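You operate a simulated robot arm through the tools that you are given. There is no shell and no other tool.

You are at the controls of a simulated two-armed robot. One attempt, no reset.

## Task
Top up pot G7 with water to its upper band.
Fine: put its lid back on, swing the spout back, spill nothing, leave the pot on the plate and the other pots alone. Set down upright: what you pick out. Where these are worked on the way, their far stop is far enough and under half their travel is too little: swing spout.

It is judged by the outcome, as a careful person would: the job done as asked, and still so three seconds after it is handed in. It fails if anything else is knocked over, pushed out of place, dropped, spilled or broken. A push-on lid holds only when it is set on centred and level and pressed home; a screw cap is set on level and turned clockwise until tight.

## Robot
Two 7-joint arms with fingered hands on one trunk that stands fixed in place. Base frame: the origin is at the foot of the trunk, x ahead of it, y to its left, z up. Units: cm, rad, N and s.
The left shoulder is at [1.1, 17.3, 135.2], the right one opposite. With the tool pointing down near the work surface each hand reaches from about 10 to 70 cm from the base axis, measured 20 degrees to its own side. Payload 3.5 kg a hand.
The tool frame of a hand sits at the grasp point between the pads (the TCP): z along the fingers, y along the line on which they close. The tips reach 2.5 cm beyond it. The gripper opens to 8.8 cm; its body begins 2.9 cm behind the TCP. The gripper is a hand of 3 fingers: y runs from the thumb to the fingers, the wrist lies at [-1.3, -9.7, -16.2] in the tool frame.
Orientation is told as [roll, pitch, yaw] about the base's x, y, z axes, in that order, counted from this pose: with the fingers straight down and the wrist toward the robot, the tool's x, y and z point along [0, 1, 0], [1, 0, 0] and [0, 0, -1] of the base frame.

## Interface
- The arms move only by the tool move_arm. It takes "left_deltas", "right_deltas" or both (then of equal length, played together; a hand with none holds still); each is a list of rows, each a list of 6 numbers: the shift along the tool's x, y, z in cm, then the turn, a rotation vector about the tool's x, y, z in rad. In form: [[x, y, z, wx, wy, wz], ...]. A call has 1 to 20 rows; each row shifts and turns the commanded pose from where the row before left it, along the tool's axes as they then stand. A row lasts 0.2 s, in which the tool goes at most 5 cm and 0.15 rad; a call with a longer step from one row to the next is refused whole. Where a pose cannot be reached the arm comes as near as it can. A force on the tool above 40 N (or 10 N above the force at the start of the call, whichever is more), or a blocked arm, ends the call early, and 0.2 s more pass. In this call time passes only in rows, and 0.2 s behind the last. The reply holds the time, the measured pose of the TCP, the force on the tool along the base axes, the opening and the grip force, in the units named above and with some noise, with the torque about the TCP (base axes, N m) and any sound that the robot's microphone picked up, and new pictures: "views" is both (left out), scene, wrist or none (wrist: the cameras of the hands that moved).
- Cameras (640 x 400 px; columns grow to the right, rows downward): "scene" is now at [7.16, 3.16, 157.83]; the picture's right is [0.37, -0.93, -0.00], its down [-0.57, -0.22, -0.79] and it looks along [0.74, 0.29, -0.61] (base axes); focal length 214 px, centre (320, 200). "left" rides on the left gripper at [-5.8, -8.5, -9.9] in its tool frame; the picture's right is [-0.67, -0.35, 0.66], its down [0.69, -0.63, 0.37] and it looks along [0.29, 0.69, 0.66] (tool axes); focal length 261 px, centre (320, 200). "right" rides on the right gripper at [5.8, -8.5, -9.9] in its tool frame; the picture's right is [-0.67, 0.35, -0.66], its down [-0.69, -0.63, 0.37] and it looks along [-0.28, 0.69, 0.66] (tool axes); focal length 261 px, centre (320, 200). There is no depth. A picture from a camera that has moved, and an enlarged one, comes with that camera's place and axes in the base frame and with its lens.
- slide_trunk(by): moves the trunk up (or, below 0, down) by that many cm; the arms and the scene camera ride with it, the base frame stays. It gives what a move gives, with no picture.
- curl_fingers(index, middle, thumb_bend, thumb_turn, hand): sets how far each is bent, from 0 (flat) to 1 (curled in); at 0.3 the hand is open as for a grip, at 0.7 the pads meet at the TCP. One left out holds its place. A second passes; each finger stops where it meets its share of the squeeze, and holds until it gets a number again. It is the only way to open and close the hand. It gives what a move gives, with no picture; readings hold the bend of each and the force on the fingers (four entries, about 0 where the hand has none), thumb and palm. thumb_turn goes from beside the hand (0) to across from the fingers (1), as for a grip.
- head_to(pan, tilt): turns the head with the scene camera to pan (to the left, within 1.501 rad either way) and tilt (down, from -0.506 to 1.204), counted from straight ahead of the robot (the tilt from the chest, where the trunk bows). It gives what a move gives, and a new picture of the scene camera.
- close_up(camera, box): a new picture of the part [left, top, right, bottom] of that camera's present view, enlarged. It takes no simulated time.
- sign_off(): hands the job in; it is judged then, once.

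Places have to be worked out from the pictures, the camera data and where the tool is seen. Open the grippers and draw the arms clear of the work before you hand the job in, unless the task says otherwise.

The tools are called after "Request:" as name(argument=value, ...) on one line, values as JSON. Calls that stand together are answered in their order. move_arm: Moves the arms, as the interface text tells. Its arguments: {"type":"object","properties":{"left_deltas":{"type":"array"},"right_deltas":{"type":"array"},"views":{"type":"string","enum":["both","scene","wrist","none"]}},"required":[]} The other tools are called the same way: slide_trunk (by) moves the trunk up or down; curl_fingers (index, middle, thumb_bend, thumb_turn, hand) moves the fingers one by one; head_to (pan, tilt) turns the head that bears the scene camera; close_up (camera, box) takes an enlarged picture of a part of a camera's view; sign_off () hands the job in.

At the start:

```text
clock: 0.0
left_ee_pos: [29.93, 37.01, 143.62]
left_ee_rot: [0.0, 0.001, 0.0]
left_force: [0.2, 0.0, 0.0]
left_torque: [0.02, 0.03, -0.02]
left_gripper_width: 8.75
left_grip_force: 0.0
left_shape: jaw
left_bend: [0.3, 0.3, 0.3, 0.98]
left_finger forces: [0.1, 0.2, 0.0, 0.0, 0.0, 0.0]
right_ee_pos: [27.87, -0.15, 146.29]
right_ee_rot: [-0.001, 0.002, -0.001]
right_force: [0.3, 0.7, -0.2]
right_torque: [0.02, -0.03, 0.02]
right_gripper_width: 8.76
right_grip_force: 0.0
right_shape: jaw
right_bend: [0.3, 0.3, 0.3, 0.98]
right_finger forces: [0.0, 0.0, 0.1, 0.0, 0.0, 0.1]
trunk travel left (down, up): [-42.5, 3.0]
head pan, tilt (commanded): [0.374, 0.649]
```

scene: 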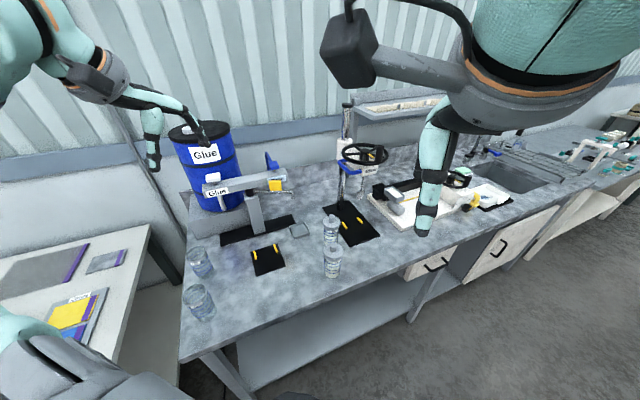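
right: 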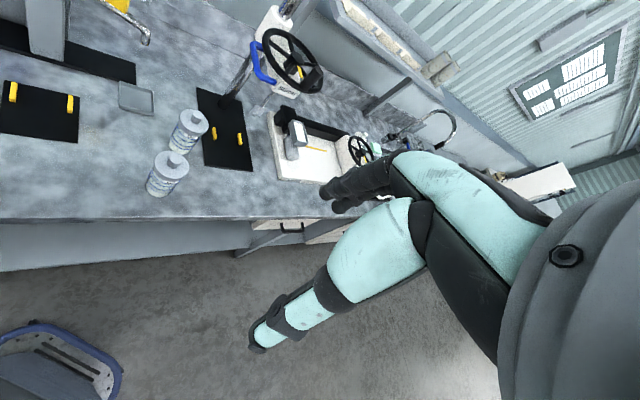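
left: 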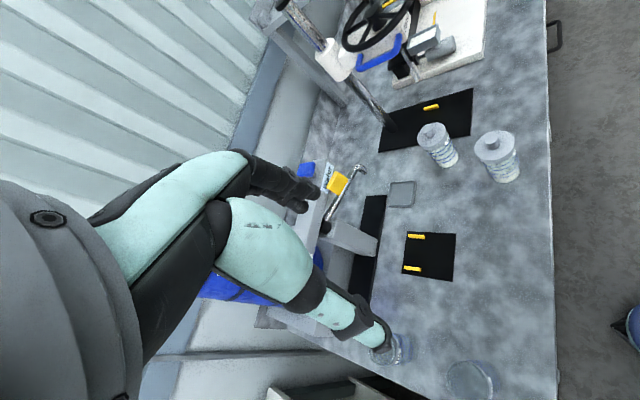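

The pictures show a bench with some stations: a Glue station with a spout, a water station with handwheel, and several pots. I'll enlarge parts of the views to read labels before moving.

Request:
close_up(camera="scene", box=[160, 100, 320, 200])

Request:
close_up(camera="scene", box=[170, 180, 360, 330])

Request:
close_up(camera="scene", box=[310, 100, 530, 240])

Request:
close_up(camera="left", box=[260, 0, 560, 200])

Request:
close_up(camera="right", box=[0, 0, 330, 220])

```text
4.00 times, centred on (240, 150) of scene
camera zoom: at [7.16, 3.16, 157.83], right [0.37, -0.93, 0.0], down [-0.57, -0.22, -0.79], along [0.74, 0.29, -0.61], focal length 858 px, centre (640, 400)
```

zoom: 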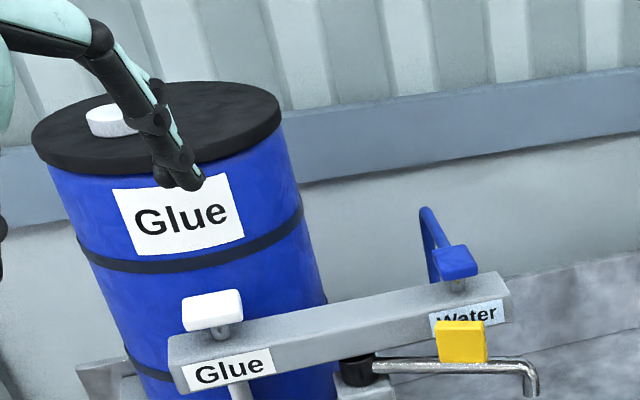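

```text
2.67 times, centred on (265, 255) of scene
camera zoom: at [7.16, 3.16, 157.83], right [0.37, -0.93, 0.0], down [-0.57, -0.22, -0.79], along [0.74, 0.29, -0.61], focal length 572 px, centre (467, 53)
```

zoom: 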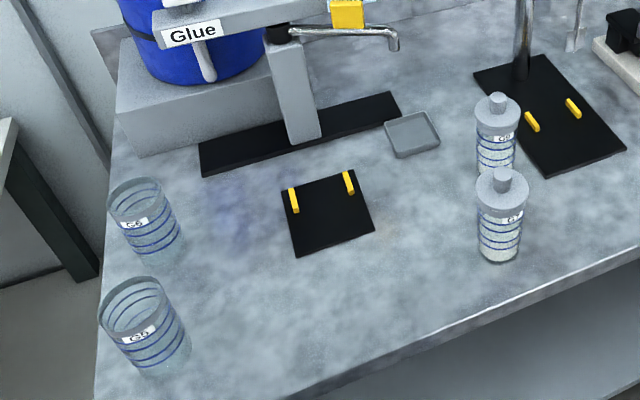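

```text
2.86 times, centred on (420, 170) of scene
camera zoom: at [7.16, 3.16, 157.83], right [0.37, -0.93, 0.0], down [-0.57, -0.22, -0.79], along [0.74, 0.29, -0.61], focal length 613 px, centre (34, 286)
```

zoom: 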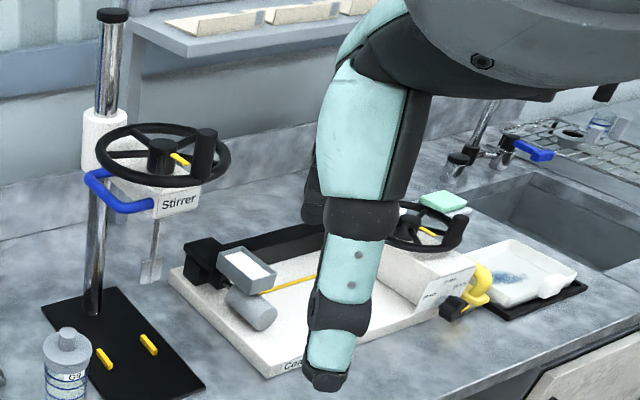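

```text
2.00 times, centred on (410, 100) of left
camera zoom: at [21.22, 31.19, 153.59], right [-0.35, -0.67, -0.66], down [-0.63, 0.69, -0.37], along [0.69, 0.29, -0.66], focal length 521 px, centre (140, 400)
```

zoom: 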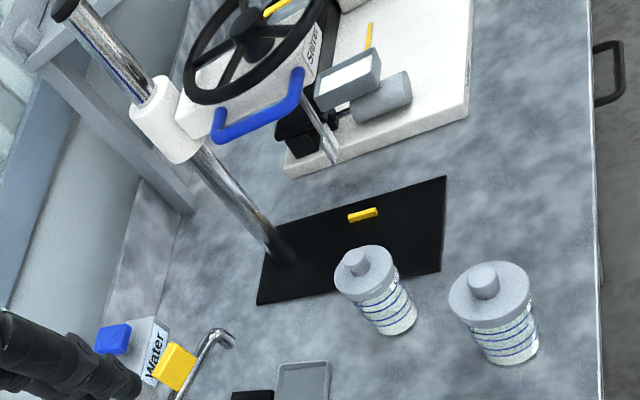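

```text
1.82 times, centred on (165, 110) of right
camera zoom: at [19.54, 5.61, 156.22], right [0.35, -0.67, 0.65], down [-0.63, -0.69, -0.37], along [0.69, -0.28, -0.66], focal length 474 px, centre (602, 364)
```

zoom: 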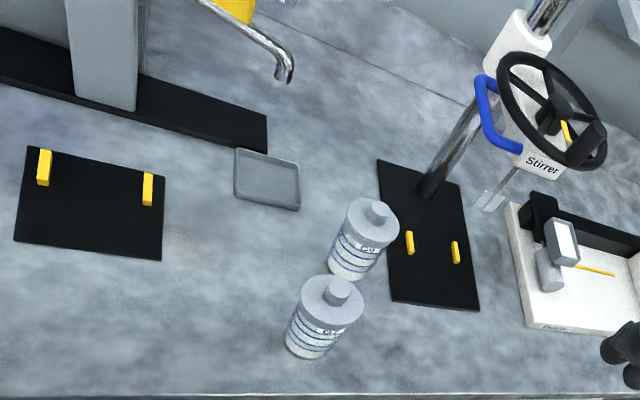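

I need to read the pot labels, so I enlarge each of them further.

Request:
close_up(camera="scene", box=[305, 205, 365, 285])

Request:
close_up(camera="scene", box=[175, 235, 235, 330])

Request:
close_up(camera="right", box=[140, 100, 220, 205])

Request:
close_up(camera="scene", box=[190, 140, 310, 215])

Request:
close_up(camera="left", box=[240, 150, 420, 290])

```text
5.00 times, centred on (335, 245) of scene
camera zoom: at [7.16, 3.16, 157.83], right [0.37, -0.93, 0.0], down [-0.57, -0.22, -0.79], along [0.74, 0.29, -0.61], focal length 1072 px, centre (245, -25)
```

zoom: 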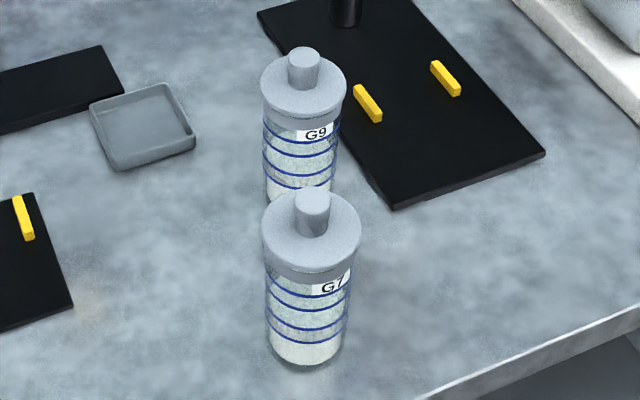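

```text
4.21 times, centred on (205, 282) of scene
camera zoom: at [7.16, 3.16, 157.83], right [0.37, -0.93, 0.0], down [-0.57, -0.22, -0.79], along [0.74, 0.29, -0.61], focal length 903 px, centre (804, -147)
```

zoom: 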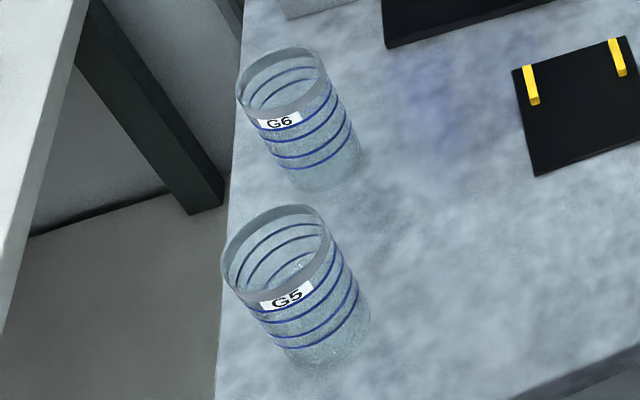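

```text
3.81 times, centred on (180, 152) of right
camera zoom: at [19.54, 5.61, 156.22], right [0.35, -0.67, 0.65], down [-0.63, -0.69, -0.37], along [0.69, -0.28, -0.66], focal length 993 px, centre (853, 381)
```

zoom: 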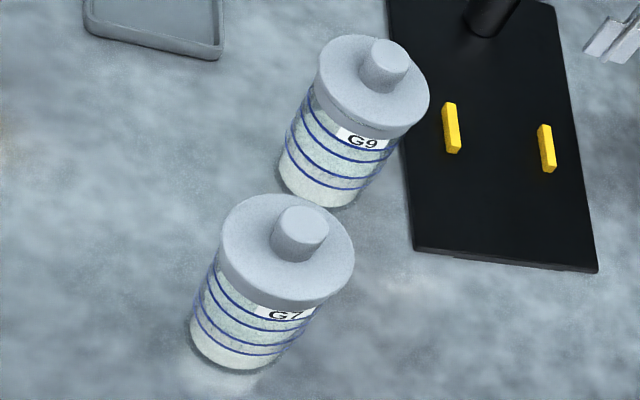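

```text
5.33 times, centred on (250, 178) of scene
camera zoom: at [7.16, 3.16, 157.83], right [0.37, -0.93, 0.0], down [-0.57, -0.22, -0.79], along [0.74, 0.29, -0.61], focal length 1144 px, centre (693, 320)
```

zoom: 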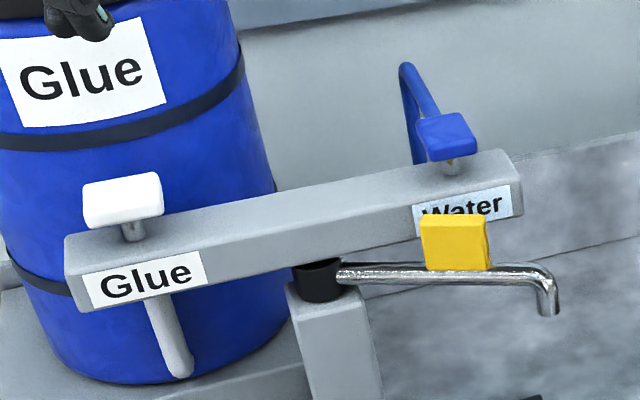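

```text
2.86 times, centred on (330, 220) of left
camera zoom: at [21.22, 31.19, 153.59], right [-0.35, -0.67, -0.66], down [-0.63, 0.69, -0.37], along [0.69, 0.29, -0.66], focal length 745 px, centre (291, 143)
```

zoom: 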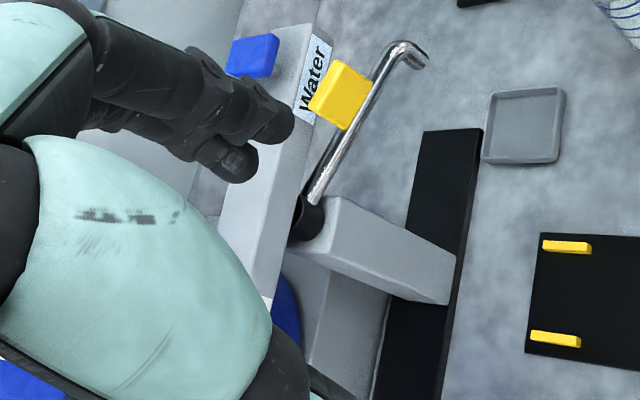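

G7 is the near lidded pot at about (50, 16), with the bench top near z = 90. The spout parks over a drip tray and the plate with yellow rails is about (48, 41). I look closer at the valves, the plate and the bands on G7.

Request:
close_up(camera="scene", box=[250, 145, 305, 190])

Request:
close_up(camera="scene", box=[195, 165, 260, 205])

Request:
close_up(camera="scene", box=[240, 235, 300, 280])

Request:
close_up(camera="scene", box=[315, 235, 350, 285])

Request:
close_up(camera="left", box=[295, 145, 375, 205])

Request:
close_up(camera="left", box=[395, 220, 470, 290])

```text
8.89 times, centred on (278, 168) of scene
camera zoom: at [7.16, 3.16, 157.83], right [0.37, -0.93, 0.0], down [-0.57, -0.22, -0.79], along [0.74, 0.29, -0.61], focal length 1906 px, centre (698, 489)
```

zoom: 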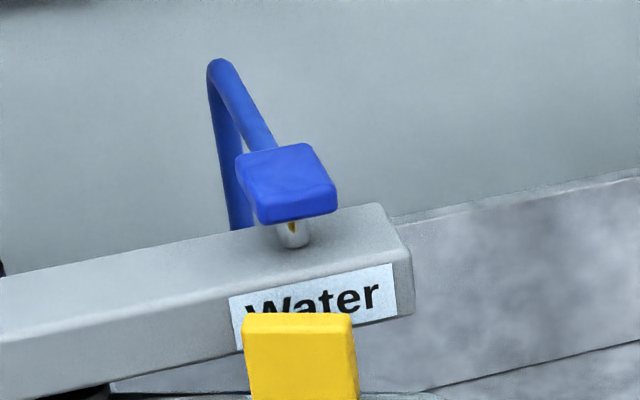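

```text
9.85 times, centred on (228, 185) of scene
camera zoom: at [7.16, 3.16, 157.83], right [0.37, -0.93, 0.0], down [-0.57, -0.22, -0.79], along [0.74, 0.29, -0.61], focal length 2112 px, centre (1231, 348)
```

zoom: 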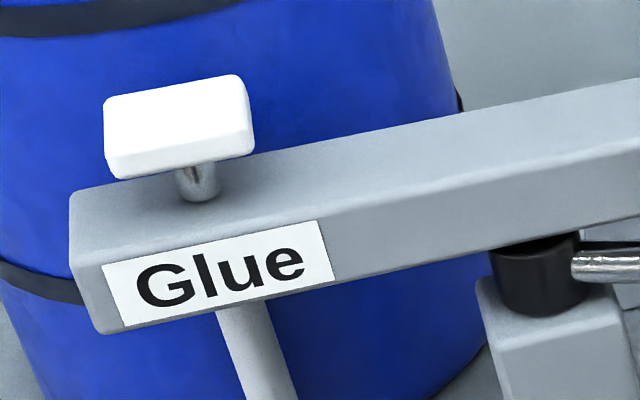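

```text
8.89 times, centred on (270, 258) of scene
camera zoom: at [7.16, 3.16, 157.83], right [0.37, -0.93, 0.0], down [-0.57, -0.22, -0.79], along [0.74, 0.29, -0.61], focal length 1906 px, centre (764, -311)
```

zoom: 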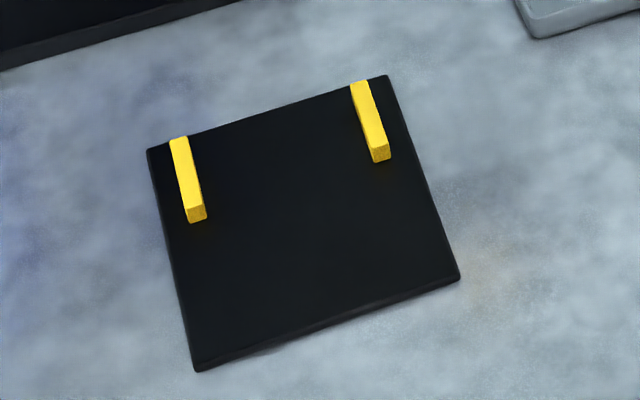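

```text
8.00 times, centred on (332, 260) of scene
camera zoom: at [7.16, 3.16, 157.83], right [0.37, -0.93, 0.0], down [-0.57, -0.22, -0.79], along [0.74, 0.29, -0.61], focal length 1716 px, centre (220, -280)
```

zoom: 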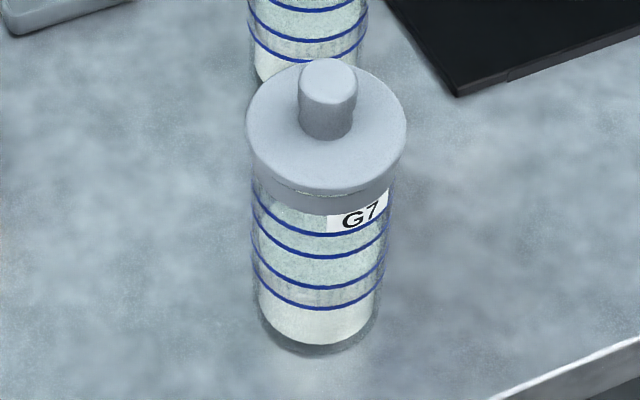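

```text
6.67 times, centred on (335, 175) of left
camera zoom: at [21.22, 31.19, 153.59], right [-0.35, -0.67, -0.66], down [-0.63, 0.69, -0.37], along [0.69, 0.29, -0.66], focal length 1738 px, centre (220, 367)
```

zoom: 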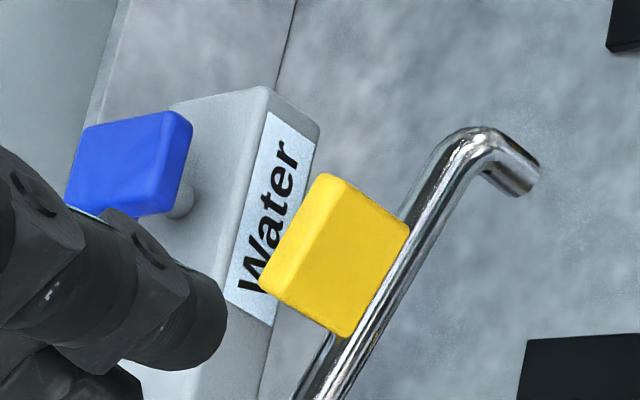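

```text
5.71 times, centred on (432, 255) of left
camera zoom: at [21.22, 31.19, 153.59], right [-0.35, -0.67, -0.66], down [-0.63, 0.69, -0.37], along [0.69, 0.29, -0.66], focal length 1489 px, centre (-323, -114)
```

zoom: 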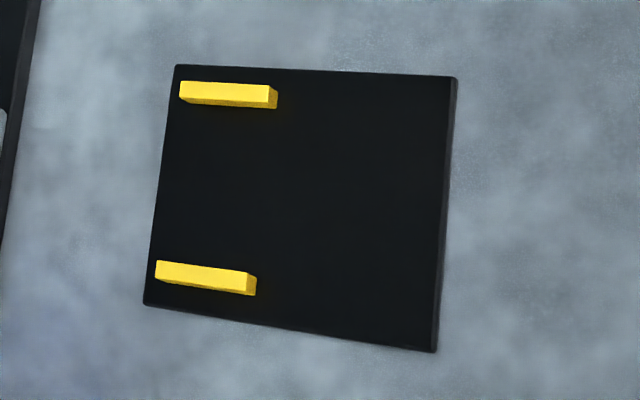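

The bands on G7 come in two pairs, so the upper band lies between the top two lines. Next I look at the hands themselves to learn how they sit around the TCP.

Request:
close_up(camera="scene", box=[0, 0, 260, 180])

Request:
close_up(camera="scene", box=[310, 0, 640, 250])

Request:
close_up(camera="left", box=[0, 0, 640, 400])

```text
2.22 times, centred on (130, 90) of scene
camera zoom: at [7.16, 3.16, 157.83], right [0.37, -0.93, 0.0], down [-0.57, -0.22, -0.79], along [0.74, 0.29, -0.61], focal length 477 px, centre (742, 444)
```

zoom: 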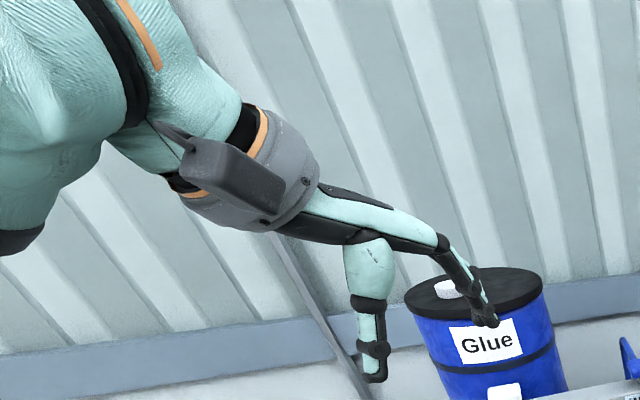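

```text
1.60 times, centred on (475, 125) of scene
camera zoom: at [7.16, 3.16, 157.83], right [0.37, -0.93, 0.0], down [-0.57, -0.22, -0.79], along [0.74, 0.29, -0.61], focal length 343 px, centre (72, 320)
```

zoom: 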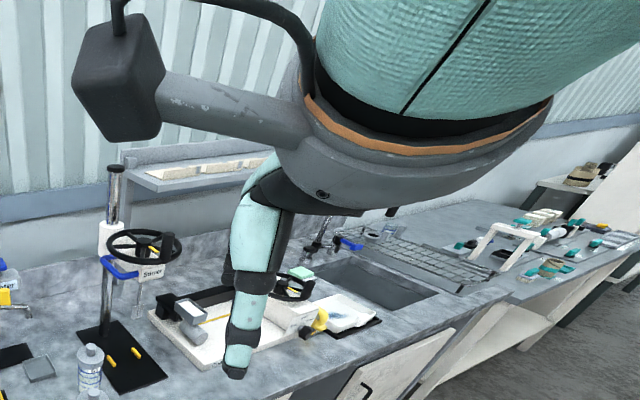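

```text
1.00 times, centred on (320, 200) of left (not enlarged: the box is as wide or as high as the picture)
camera zoom: at [21.22, 31.19, 153.59], right [-0.35, -0.67, -0.66], down [-0.63, 0.69, -0.37], along [0.69, 0.29, -0.66], focal length 261 px, centre (320, 200)
```

zoom: 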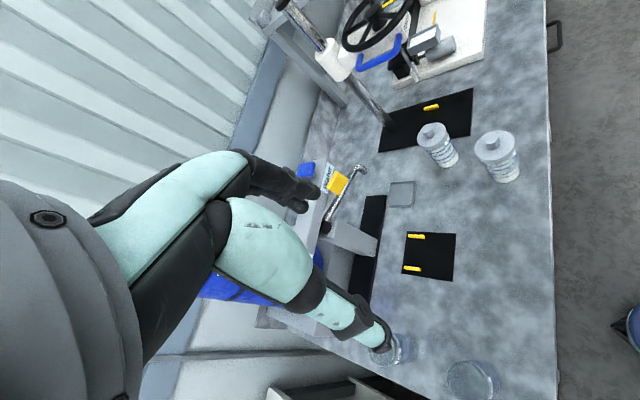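

G7 is at about (50.6, 15.6). I plan a side grasp with the left hand, fingers level, so first I turn that hand in free air: a yaw of about 45° to the left, then roll until the fingers are nearly level.

Request:
move_arm(left_deltas=[[0, 0, 0, 0, 0, -0.131], [0, 0, 0, 0, 0, -0.131], [0, 0, 0, 0, 0, -0.131], [0, 0, 0, 0, 0, -0.131], [0, 0, 0, 0, 0, -0.131], [0, 0, 0, 0, 0, -0.131], [0, 0, 0, 0, -0.15, 0], [0, 0, 0, 0, -0.15, 0], [0, 0, 0, 0, -0.15, 0], [0, 0, 0, 0, -0.15, 0], [0, 0, 0, 0, -0.15, 0], [0, 0, 0, 0, -0.15, 0], [0, 0, 0, 0, -0.15, 0], [0, 0, 0, 0, -0.15, 0], [0, 0, 0, 0, -0.15, 0], [0, 0, 0, 0, -0.15, 0]], views="both")

```text
clock: 3.4
left_ee_pos: [29.53, 37.38, 143.65]
left_ee_rot: [-1.4, -0.006, 0.783]
left_force: [-0.6, -0.4, 0.3]
left_torque: [-0.01, 0.0, 0.0]
left_gripper_width: 8.8
left_grip_force: 0.0
left_shape: jaw
left_bend: [0.3, 0.3, 0.3, 0.97]
left_finger forces: [0.0, 0.1, 0.0, 0.0, 0.0, 0.1]
left hand out of reach, approached as far as the arm can: row 15, 16
right_ee_pos: [27.62, -0.32, 146.24]
right_ee_rot: [0.003, -0.001, 0.001]
right_force: [1.5, -1.0, 0.6]
right_torque: [-0.02, -0.01, 0.03]
right_gripper_width: 8.74
right_grip_force: 0.0
right_shape: jaw
right_bend: [0.3, 0.3, 0.3, 0.98]
right_finger forces: [0.0, 0.0, 0.0, 0.1, 0.0, 0.0]
trunk travel left (down, up): [-42.5, 3.0]
head pan, tilt (commanded): [0.374, 0.649]
camera scene: at [6.86, 2.99, 157.85], right [0.37, -0.93, 0.0], down [-0.56, -0.22, -0.8], along [0.74, 0.29, -0.61], focal length 214 px, centre (320, 200)
camera left: at [17.06, 37.57, 151.2], right [0.29, -0.79, 0.55], down [-0.27, -0.61, -0.74], along [0.92, 0.07, -0.39], focal length 261 px, centre (320, 200)
```

scene: 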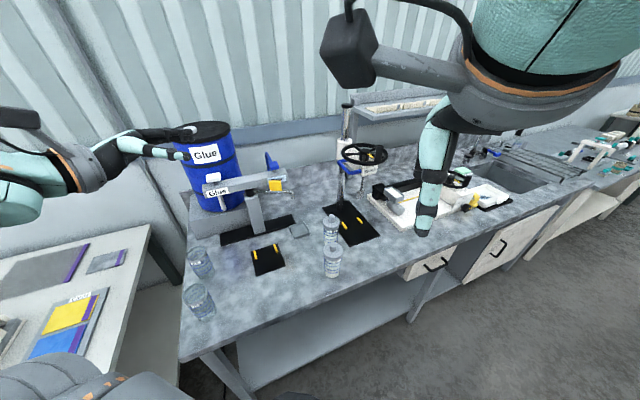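
left: 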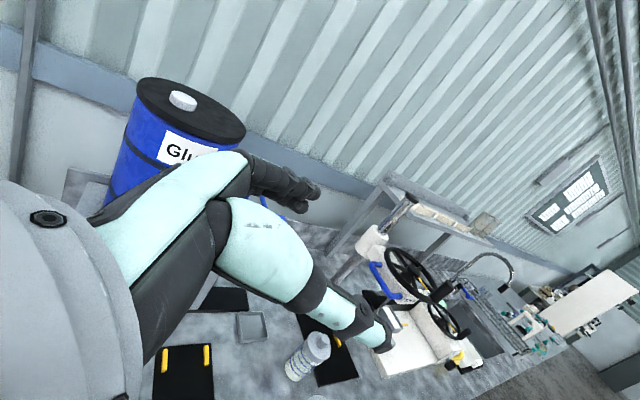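

The left hand now points to the right and slightly down (roll −1.4, near its limit there). I lower it to a stand-off point left and in front of G7, still well above the bench.

Request:
move_arm(left_deltas=[[3.39, -0.045, 1.82, 0, 0, 0], [3.39, -0.045, 1.82, 0, 0, 0], [3.39, -0.045, 1.82, 0, 0, 0], [3.39, -0.045, 1.82, 0, 0, 0], [3.39, -0.045, 1.82, 0, 0, 0], [3.39, -0.045, 1.82, 0, 0, 0], [3.39, -0.045, 1.82, 0, 0, 0], [3.39, -0.045, 1.82, 0, 0, 0], [3.39, -0.045, 1.82, 0, 0, 0], [3.39, -0.045, 1.82, 0, 0, 0], [3.39, -0.045, 1.82, 0, 0, 0]], views="both")

```text
clock: 5.8
left_ee_pos: [39.16, 30.45, 109.0]
left_ee_rot: [-1.399, 0.001, 0.785]
left_force: [0.7, 0.3, 0.1]
left_torque: [0.01, 0.04, 0.02]
left_gripper_width: 8.8
left_grip_force: 0.0
left_shape: jaw
left_bend: [0.3, 0.3, 0.3, 0.98]
left_finger forces: [0.0, 0.0, 0.0, 0.1, 0.0, 0.1]
left hand out of reach, approached as far as the arm can: row 1, 2, 3, 4
right_ee_pos: [27.99, -0.13, 146.16]
right_ee_rot: [0.003, 0.003, 0.0]
right_force: [0.4, -0.7, -0.1]
right_torque: [-0.01, -0.03, 0.02]
right_gripper_width: 8.75
right_grip_force: 0.1
right_shape: jaw
right_bend: [0.3, 0.3, 0.3, 0.98]
right_finger forces: [0.0, 0.0, 0.0, 0.0, 0.0, 0.0]
trunk travel left (down, up): [-42.5, 3.0]
head pan, tilt (commanded): [0.374, 0.649]
camera scene: at [7.22, 3.12, 157.83], right [0.37, -0.93, 0.0], down [-0.57, -0.22, -0.79], along [0.74, 0.29, -0.61], focal length 214 px, centre (320, 200)
camera left: at [26.71, 30.63, 116.48], right [0.29, -0.78, 0.55], down [-0.27, -0.62, -0.74], along [0.92, 0.06, -0.39], focal length 261 px, centre (320, 200)
```

scene: 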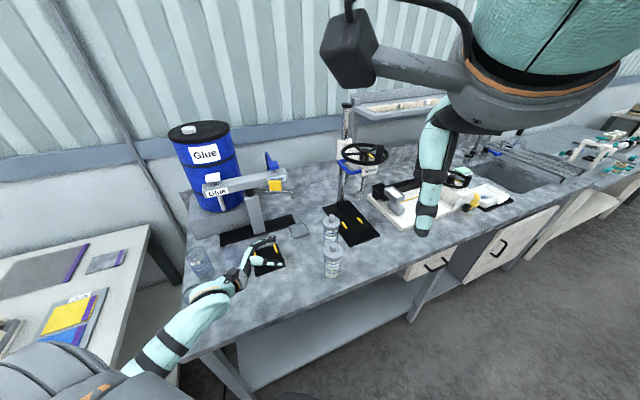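
left: 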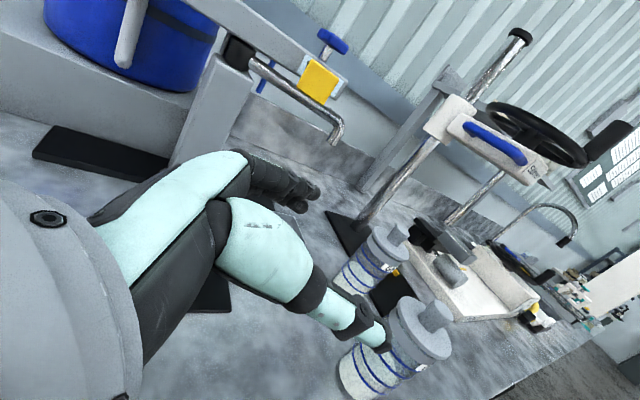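

The left camera now sees G7 beyond the thumb. I zoom to refine its position and see its contents.

Request:
close_up(camera="left", box=[320, 210, 480, 400])

Request:
close_up(camera="scene", box=[310, 200, 360, 290])

Request:
close_up(camera="left", box=[230, 0, 370, 160])

```text
2.11 times, centred on (400, 305) of left
camera zoom: at [26.71, 30.63, 116.48], right [0.29, -0.78, 0.55], down [-0.27, -0.62, -0.74], along [0.92, 0.06, -0.39], focal length 549 px, centre (152, -21)
```

zoom: 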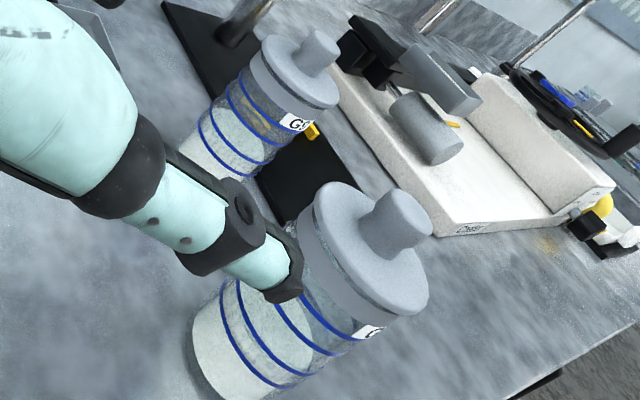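

```text
4.44 times, centred on (335, 245) of scene
camera zoom: at [7.22, 3.12, 157.83], right [0.37, -0.93, 0.0], down [-0.57, -0.22, -0.79], along [0.74, 0.29, -0.61], focal length 953 px, centre (253, 0)
```

zoom: 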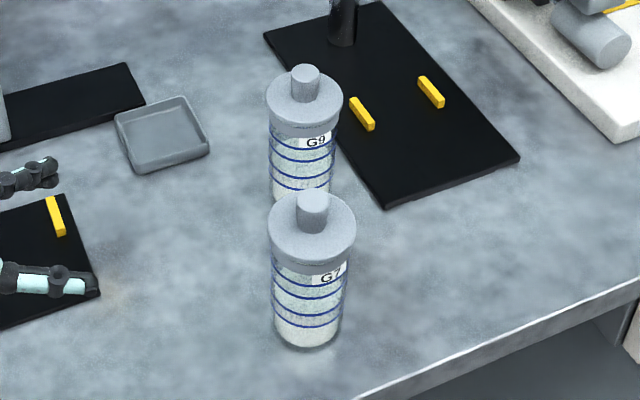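

```text
2.50 times, centred on (300, 80) of left
camera zoom: at [26.71, 30.63, 116.48], right [0.29, -0.78, 0.55], down [-0.27, -0.62, -0.74], along [0.92, 0.06, -0.39], focal length 652 px, centre (370, 500)
```

zoom: 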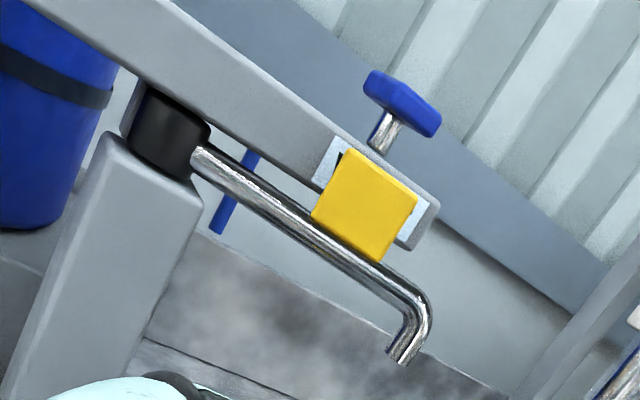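

G7's axis comes out near (50.9, 15.7), its knob top near z = 105 and the bench near 89.5. I bring the hand down to a pre-grasp 13 cm short of the pot and in line with it, and try to level the fingers a little more.

Request:
move_arm(left_deltas=[[2.39, -0.426, 1.43, 0, 0, 0], [2.39, -0.426, 1.43, 0, 0, 0], [2.39, -0.426, 1.43, 0, 0, 0], [2.39, -0.426, 1.43, 0, 0, 0], [2.39, -0.426, 1.43, 0, 0, 0], [0, 0, 0, 0, -0.1, 0]], views="both")

```text
clock: 7.2
left_ee_pos: [41.28, 25.68, 96.26]
left_ee_rot: [-1.5, 0.001, 0.785]
left_force: [1.0, 0.1, 0.2]
left_torque: [0.02, 0.02, 0.03]
left_gripper_width: 8.79
left_grip_force: 0.1
left_shape: jaw
left_bend: [0.3, 0.3, 0.3, 0.98]
left_finger forces: [0.0, 0.1, 0.0, 0.1, 0.0, 0.0]
right_ee_pos: [27.92, -0.14, 146.15]
right_ee_rot: [-0.002, 0.001, 0.001]
right_force: [0.2, 0.5, 0.4]
right_torque: [0.03, 0.0, 0.03]
right_gripper_width: 8.77
right_grip_force: 0.0
right_shape: jaw
right_bend: [0.3, 0.3, 0.3, 0.98]
right_finger forces: [0.0, 0.1, 0.1, 0.1, 0.0, 0.1]
trunk travel left (down, up): [-42.5, 3.0]
head pan, tilt (commanded): [0.374, 0.649]
camera scene: at [7.17, 3.21, 157.83], right [0.37, -0.93, 0.0], down [-0.57, -0.22, -0.79], along [0.74, 0.29, -0.61], focal length 214 px, centre (320, 200)
camera left: at [28.32, 26.28, 102.7], right [0.25, -0.74, 0.62], down [-0.22, -0.67, -0.71], along [0.94, 0.04, -0.33], focal length 261 px, centre (320, 200)
```

scene: 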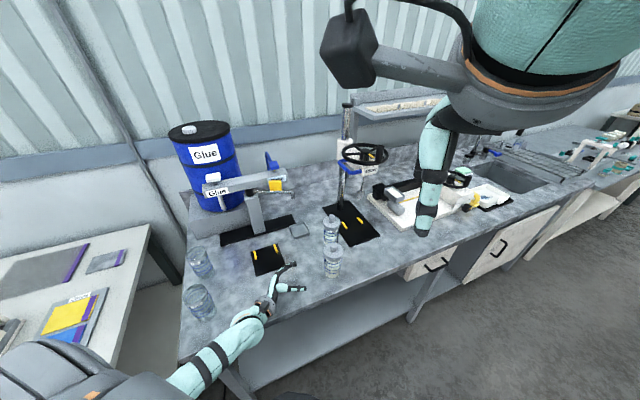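
left: 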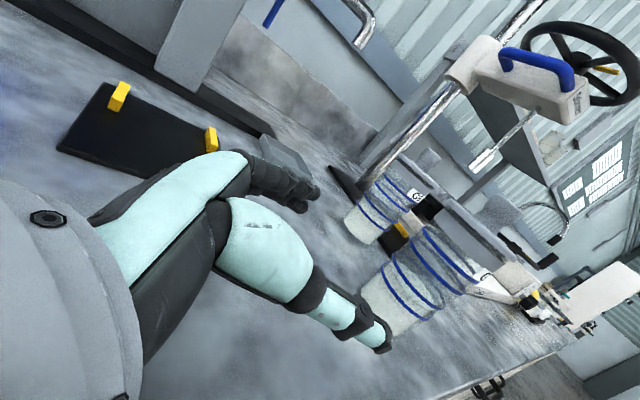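

Roll −1.5 was reached and the hand is aligned short of the pot. I zoom in to check the pot's placing between thumb and fingers and its lid.

Request:
close_up(camera="left", box=[300, 140, 500, 380])

Request:
close_up(camera="scene", box=[230, 200, 380, 330])

```text
1.67 times, centred on (400, 260) of left
camera zoom: at [28.32, 26.28, 102.7], right [0.25, -0.74, 0.62], down [-0.22, -0.67, -0.71], along [0.94, 0.04, -0.33], focal length 434 px, centre (187, 100)
```

zoom: 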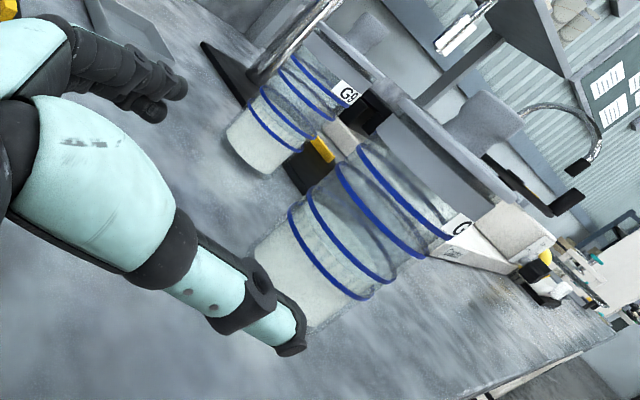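

```text
3.08 times, centred on (305, 265) of scene
camera zoom: at [7.17, 3.21, 157.83], right [0.37, -0.93, 0.0], down [-0.57, -0.22, -0.79], along [0.74, 0.29, -0.61], focal length 660 px, centre (366, 0)
```

zoom: 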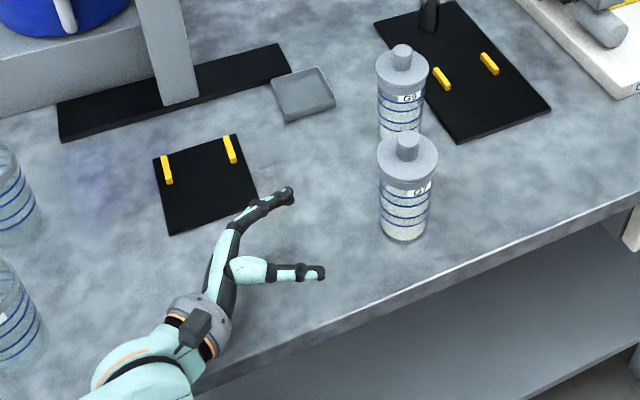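

The pot's powder/liquid sits about in the lower band, and the open hand is aligned with the pot. I advance 8.5 cm and look again.

Request:
move_arm(left_deltas=[[-0.1, -0.06, 2.1, 0, 0, 0], [-0.1, -0.06, 2.1, 0, 0, 0], [-0.1, -0.06, 2.1, 0, 0, 0], [-0.1, -0.06, 2.2, 0, 0, 0]], views="both")

Request:
close_up(camera="scene", box=[260, 210, 370, 290])

Request:
close_up(camera="left", box=[240, 120, 520, 380])

```text
clock: 8.2
left_ee_pos: [47.35, 19.14, 95.99]
left_ee_rot: [-1.495, -0.001, 0.787]
left_force: [0.3, -0.2, 0.0]
left_torque: [-0.01, -0.03, -0.05]
left_gripper_width: 8.79
left_grip_force: 0.0
left_shape: jaw
left_bend: [0.3, 0.3, 0.3, 0.98]
left_finger forces: [0.0, 0.0, 0.0, 0.0, 0.1, 0.0]
right_ee_pos: [27.98, -0.32, 146.11]
right_ee_rot: [0.001, 0.002, 0.0]
right_force: [0.1, 0.8, 0.5]
right_torque: [0.05, 0.02, 0.03]
right_gripper_width: 8.76
right_grip_force: 0.0
right_shape: jaw
right_bend: [0.3, 0.3, 0.3, 0.98]
right_finger forces: [0.0, 0.0, 0.0, 0.1, 0.0, 0.0]
trunk travel left (down, up): [-42.5, 3.0]
head pan, tilt (commanded): [0.374, 0.649]
camera scene: at [7.22, 3.07, 157.83], right [0.37, -0.93, 0.0], down [-0.57, -0.22, -0.79], along [0.74, 0.29, -0.61], focal length 214 px, centre (320, 200)
camera left: at [34.3, 19.92, 102.59], right [0.25, -0.74, 0.62], down [-0.22, -0.67, -0.71], along [0.94, 0.04, -0.33], focal length 261 px, centre (320, 200)
```

scene: 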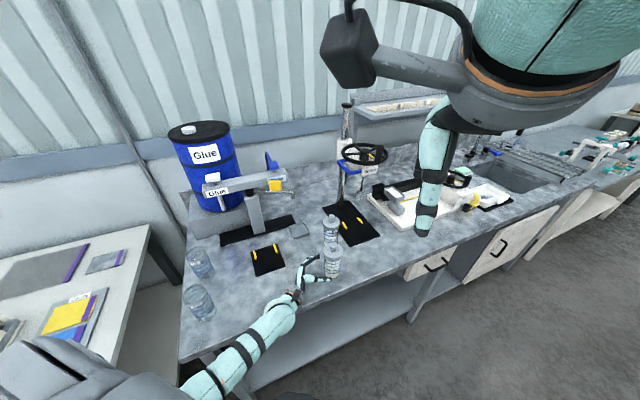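
left: 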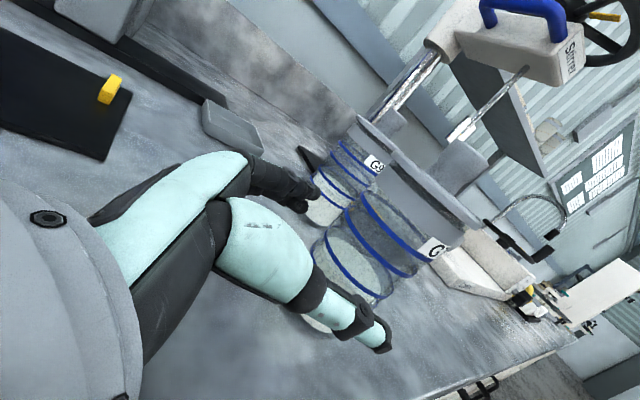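

```text
5.00 times, centred on (315, 250) of scene
camera zoom: at [7.22, 3.07, 157.83], right [0.37, -0.93, 0.0], down [-0.57, -0.22, -0.79], along [0.74, 0.29, -0.61], focal length 1072 px, centre (345, -50)
```

zoom: 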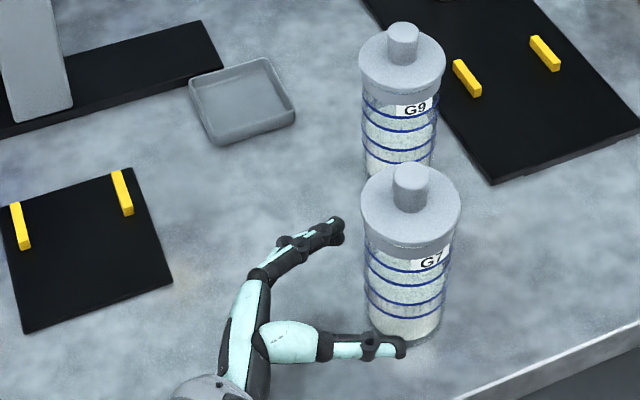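

```text
1.54 times, centred on (380, 250) of left
camera zoom: at [34.3, 19.92, 102.59], right [0.25, -0.74, 0.62], down [-0.22, -0.67, -0.71], along [0.94, 0.04, -0.33], focal length 401 px, centre (228, 123)
```

zoom: 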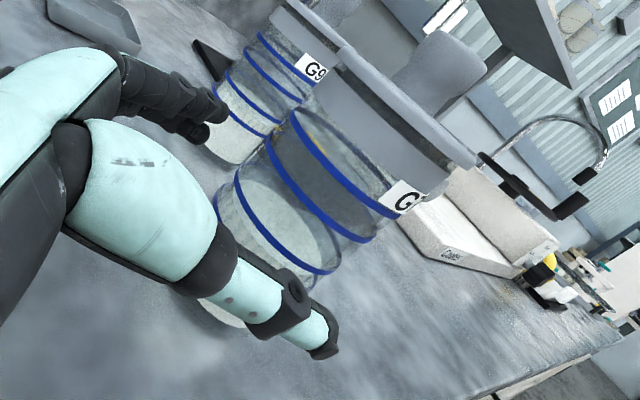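

Thumb and fingers straddle the pot evenly with about 5 cm left to its axis. I advance another 4 cm slowly and check before closing.

Request:
move_arm(left_deltas=[[-0.05, 0, 1.4, 0, 0, 0], [-0.05, 0, 1.3, 0, 0, 0], [-0.05, 0, 1.3, 0, 0, 0]], views="none")

Request:
close_up(camera="scene", box=[280, 210, 370, 290])

Request:
close_up(camera="left", box=[180, 80, 480, 380])

```text
clock: 9.0
left_ee_pos: [49.91, 16.37, 95.72]
left_ee_rot: [-1.499, 0.001, 0.787]
left_force: [-0.4, 0.4, 0.2]
left_torque: [-0.01, 0.02, -0.03]
left_gripper_width: 8.76
left_grip_force: 0.1
left_shape: jaw
left_bend: [0.3, 0.3, 0.3, 0.98]
left_finger forces: [0.0, 0.0, 0.1, 0.0, 0.1, 0.1]
right_ee_pos: [27.96, -0.17, 146.19]
right_ee_rot: [0.002, 0.0, 0.002]
right_force: [-0.8, -0.8, -0.6]
right_torque: [0.02, 0.01, 0.02]
right_gripper_width: 8.77
right_grip_force: 0.1
right_shape: jaw
right_bend: [0.3, 0.3, 0.3, 0.98]
right_finger forces: [0.0, 0.1, 0.1, 0.0, 0.1, 0.0]
trunk travel left (down, up): [-42.5, 3.0]
head pan, tilt (commanded): [0.374, 0.649]
```

```text
5.00 times, centred on (325, 250) of scene
camera zoom: at [7.19, 3.12, 157.83], right [0.37, -0.93, 0.0], down [-0.57, -0.22, -0.79], along [0.74, 0.29, -0.61], focal length 1072 px, centre (295, -50)
```

zoom: 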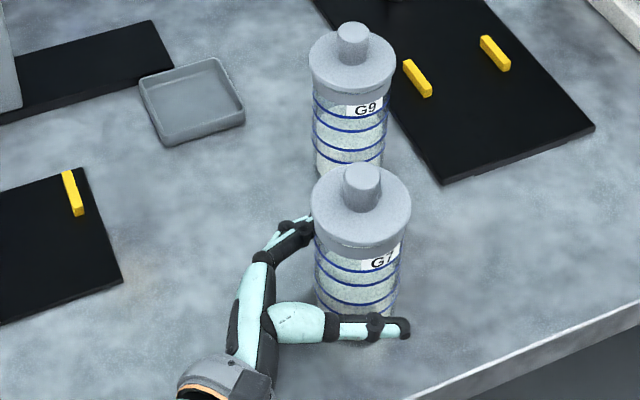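

```text
1.33 times, centred on (330, 230) of left
camera zoom: at [37.05, 17.18, 102.32], right [0.25, -0.74, 0.62], down [-0.22, -0.67, -0.71], along [0.94, 0.04, -0.33], focal length 348 px, centre (307, 160)
```

zoom: 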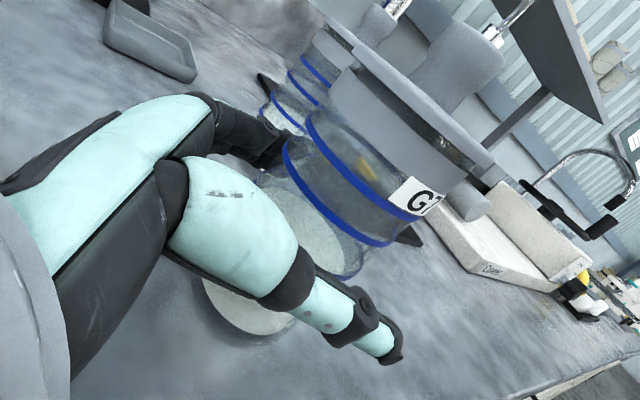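

The TCP is about 1.2 cm short of the pot axis and centred sideways. I close the fingers on the pot in two stages.

Request:
curl_fingers(hand="left", index=0.43, middle=0.43, thumb_bend=0.43)

Request:
curl_fingers(hand="left", index=0.6, middle=0.6, thumb_bend=0.6)

Request:
close_up(camera="scene", box=[280, 210, 370, 290])

Request:
close_up(camera="left", box=[180, 80, 480, 380])

```text
clock: 10.0
left_ee_pos: [49.85, 16.45, 95.79]
left_ee_rot: [-1.501, 0.0, 0.784]
left_force: [-0.7, 0.0, 0.0]
left_torque: [-0.01, 0.01, 0.06]
left_gripper_width: 5.76
left_grip_force: 0.1
left_shape: fingers
left_bend: [0.43, 0.43, 0.43, 0.98]
left_finger forces: [0.0, 0.0, 0.0, 0.0, 0.0, 0.1]
right_ee_pos: [27.96, -0.11, 146.14]
right_ee_rot: [0.002, 0.001, 0.0]
right_force: [-0.2, 0.1, -0.1]
right_torque: [0.01, 0.03, -0.03]
right_gripper_width: 8.76
right_grip_force: 0.0
right_shape: jaw
right_bend: [0.3, 0.3, 0.3, 0.98]
right_finger forces: [0.1, 0.0, 0.0, 0.0, 0.0, 0.1]
trunk travel left (down, up): [-42.5, 3.0]
head pan, tilt (commanded): [0.374, 0.649]
```

```text
clock: 11.0
left_ee_pos: [49.95, 16.46, 95.75]
left_ee_rot: [-1.498, 0.001, 0.787]
left_force: [-1.3, -0.3, 0.6]
left_torque: [0.04, -0.01, -0.01]
left_gripper_width: 5.05
left_grip_force: 13.6
left_shape: fingers
left_bend: [0.5, 0.53, 0.45, 0.97]
left_finger forces: [8.0, 5.1, 0.1, 0.1, 13.2, 0.1]
right_ee_pos: [27.97, -0.22, 146.06]
right_ee_rot: [0.0, 0.001, 0.001]
right_force: [0.3, -0.4, 0.1]
right_torque: [0.03, 0.0, -0.02]
right_gripper_width: 8.74
right_grip_force: 0.0
right_shape: jaw
right_bend: [0.3, 0.3, 0.3, 0.98]
right_finger forces: [0.0, 0.0, 0.0, 0.0, 0.0, 0.0]
trunk travel left (down, up): [-42.5, 3.0]
head pan, tilt (commanded): [0.374, 0.649]
```

```text
5.00 times, centred on (325, 250) of scene
camera zoom: at [7.18, 3.16, 157.83], right [0.37, -0.93, 0.0], down [-0.57, -0.22, -0.79], along [0.74, 0.29, -0.61], focal length 1072 px, centre (295, -50)
```

zoom: 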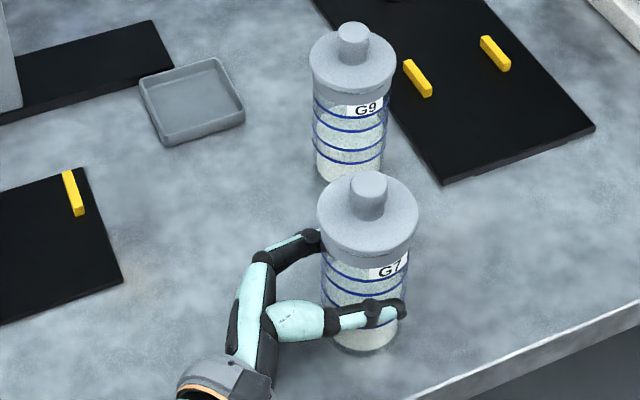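

```text
1.33 times, centred on (330, 230) of left
camera zoom: at [37.03, 17.21, 102.31], right [0.25, -0.74, 0.62], down [-0.22, -0.67, -0.71], along [0.94, 0.04, -0.33], focal length 348 px, centre (307, 160)
```

zoom: 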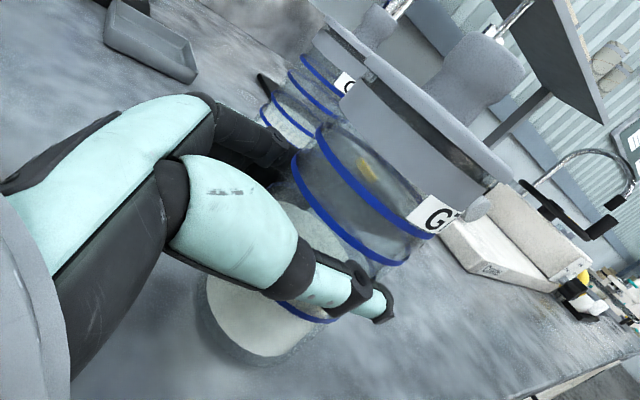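

The grip force is 13.6 N and the pot slid about 1 cm on the bench as the grip centred, still upright. I lift it 1.5 cm to test the hold.

Request:
move_arm(left_deltas=[[-0.5, 0, -0.035, 0, 0, 0], [-0.5, 0, -0.035, 0, 0, 0], [-0.5, 0, -0.035, 0, 0, 0]], views="none")

Request:
close_up(camera="scene", box=[280, 210, 370, 290])

Request:
close_up(camera="right", box=[80, 100, 260, 220])

```text
clock: 11.8
left_ee_pos: [49.85, 16.54, 97.32]
left_ee_rot: [-1.498, 0.002, 0.786]
left_force: [-0.1, -0.7, -1.4]
left_torque: [0.02, 0.02, -0.03]
left_gripper_width: 5.06
left_grip_force: 12.8
left_shape: fingers
left_bend: [0.5, 0.53, 0.45, 0.97]
left_finger forces: [8.1, 5.1, 0.0, 0.0, 13.1, 0.0]
right_ee_pos: [27.93, -0.16, 146.06]
right_ee_rot: [0.0, 0.001, 0.001]
right_force: [-0.2, -0.3, -0.9]
right_torque: [0.0, 0.0, 0.0]
right_gripper_width: 8.76
right_grip_force: 0.2
right_shape: jaw
right_bend: [0.3, 0.3, 0.3, 0.98]
right_finger forces: [0.0, 0.1, 0.1, 0.0, 0.1, 0.0]
trunk travel left (down, up): [-42.5, 3.0]
head pan, tilt (commanded): [0.374, 0.649]
```

```text
5.00 times, centred on (325, 250) of scene
camera zoom: at [7.18, 3.15, 157.83], right [0.37, -0.93, 0.0], down [-0.57, -0.22, -0.79], along [0.74, 0.29, -0.61], focal length 1072 px, centre (295, -50)
```

zoom: 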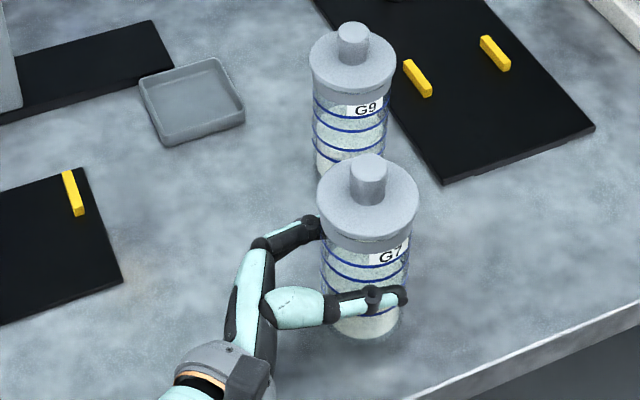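

```text
3.33 times, centred on (170, 160) of right
camera zoom: at [19.57, 5.6, 156.22], right [0.35, -0.67, 0.65], down [-0.63, -0.69, -0.37], along [0.69, -0.28, -0.66], focal length 869 px, centre (820, 333)
```

zoom: 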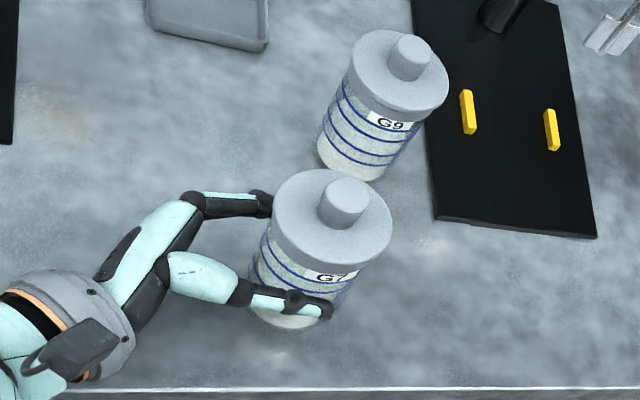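

The pot lifts cleanly and weighs only about 2.5 N, staying upright in the grip. I raise it 5 cm, carry it left, and turn the hand so the fingers point straight ahead. That keeps the forearm away from the open pots G5 and G6.

Request:
move_arm(left_deltas=[[-1.66, 0, -0.118, 0, 0, 0], [-1.66, 0, -0.118, 0, 0, 0], [-1.66, 0, -0.118, 0, 0, 0], [0.143, 0.934, -2.02, 0, 0, 0], [0.143, 0.934, -2.02, 0, 0, 0], [0.143, 0.934, -2.02, 0, 0, 0], [0.143, 0.934, -2.02, 0, 0, 0], [0.143, 0.934, -2.02, 0, 0, 0], [0, 0, 0, -0.09975, 0, -0.00707], [0, 0, 0, -0.09975, 0, -0.00707], [0, 0, 0, -0.09975, 0, -0.00707], [0, 0, 0, -0.09975, 0, -0.00707], [0, 0, 0, -0.09975, 0, -0.00707], [0, 0, 0, -0.09975, 0, -0.00707], [0, 0, 0, -0.09975, 0, -0.00707]], views="both")

```text
clock: 14.7
left_ee_pos: [45.51, 32.33, 102.69]
left_ee_rot: [-1.427, -0.185, 1.254]
left_force: [-0.1, -0.9, -1.8]
left_torque: [0.0, 0.04, -0.01]
left_gripper_width: 5.0
left_grip_force: 12.9
left_shape: fingers
left_bend: [0.5, 0.54, 0.45, 0.96]
left_finger forces: [8.0, 4.9, 0.0, 0.0, 13.1, 0.0]
left hand out of reach, approached as far as the arm can: row 14
right_ee_pos: [28.01, -0.03, 146.13]
right_ee_rot: [0.0, 0.004, 0.001]
right_force: [0.1, -0.1, -0.9]
right_torque: [0.02, 0.0, 0.03]
right_gripper_width: 8.74
right_grip_force: 0.1
right_shape: jaw
right_bend: [0.3, 0.3, 0.3, 0.98]
right_finger forces: [0.0, 0.0, 0.1, 0.0, 0.1, 0.1]
trunk travel left (down, up): [-42.5, 3.0]
head pan, tilt (commanded): [0.374, 0.649]
stopped in row 14 (left hand): the arm was blocked; the commanded pose is now the measured one
camera scene: at [7.21, 3.26, 157.82], right [0.37, -0.93, 0.0], down [-0.57, -0.22, -0.79], along [0.74, 0.29, -0.61], focal length 214 px, centre (320, 200)
camera left: at [33.75, 25.94, 108.24], right [0.57, -0.66, 0.5], down [0.1, -0.54, -0.83], along [0.82, 0.52, -0.24], focal length 261 px, centre (320, 200)
```

scene: 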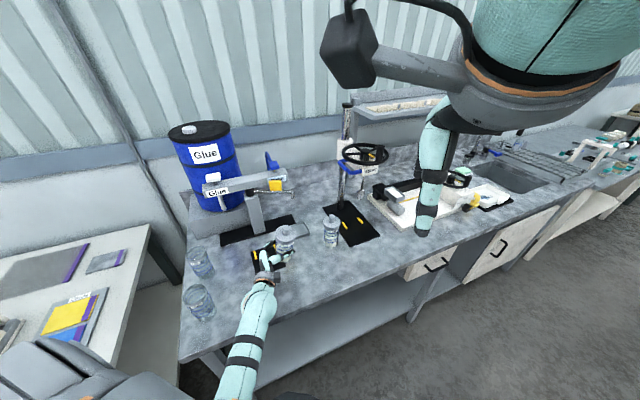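
left: 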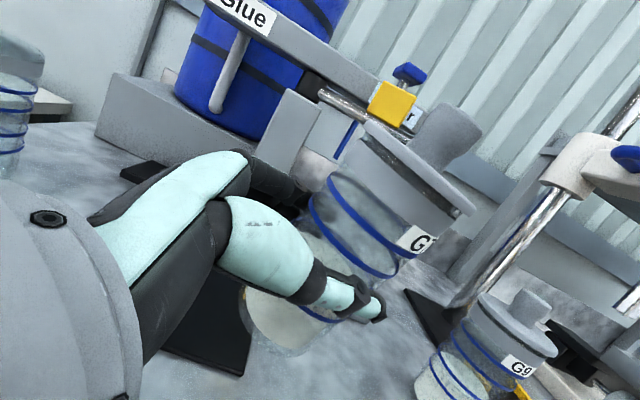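

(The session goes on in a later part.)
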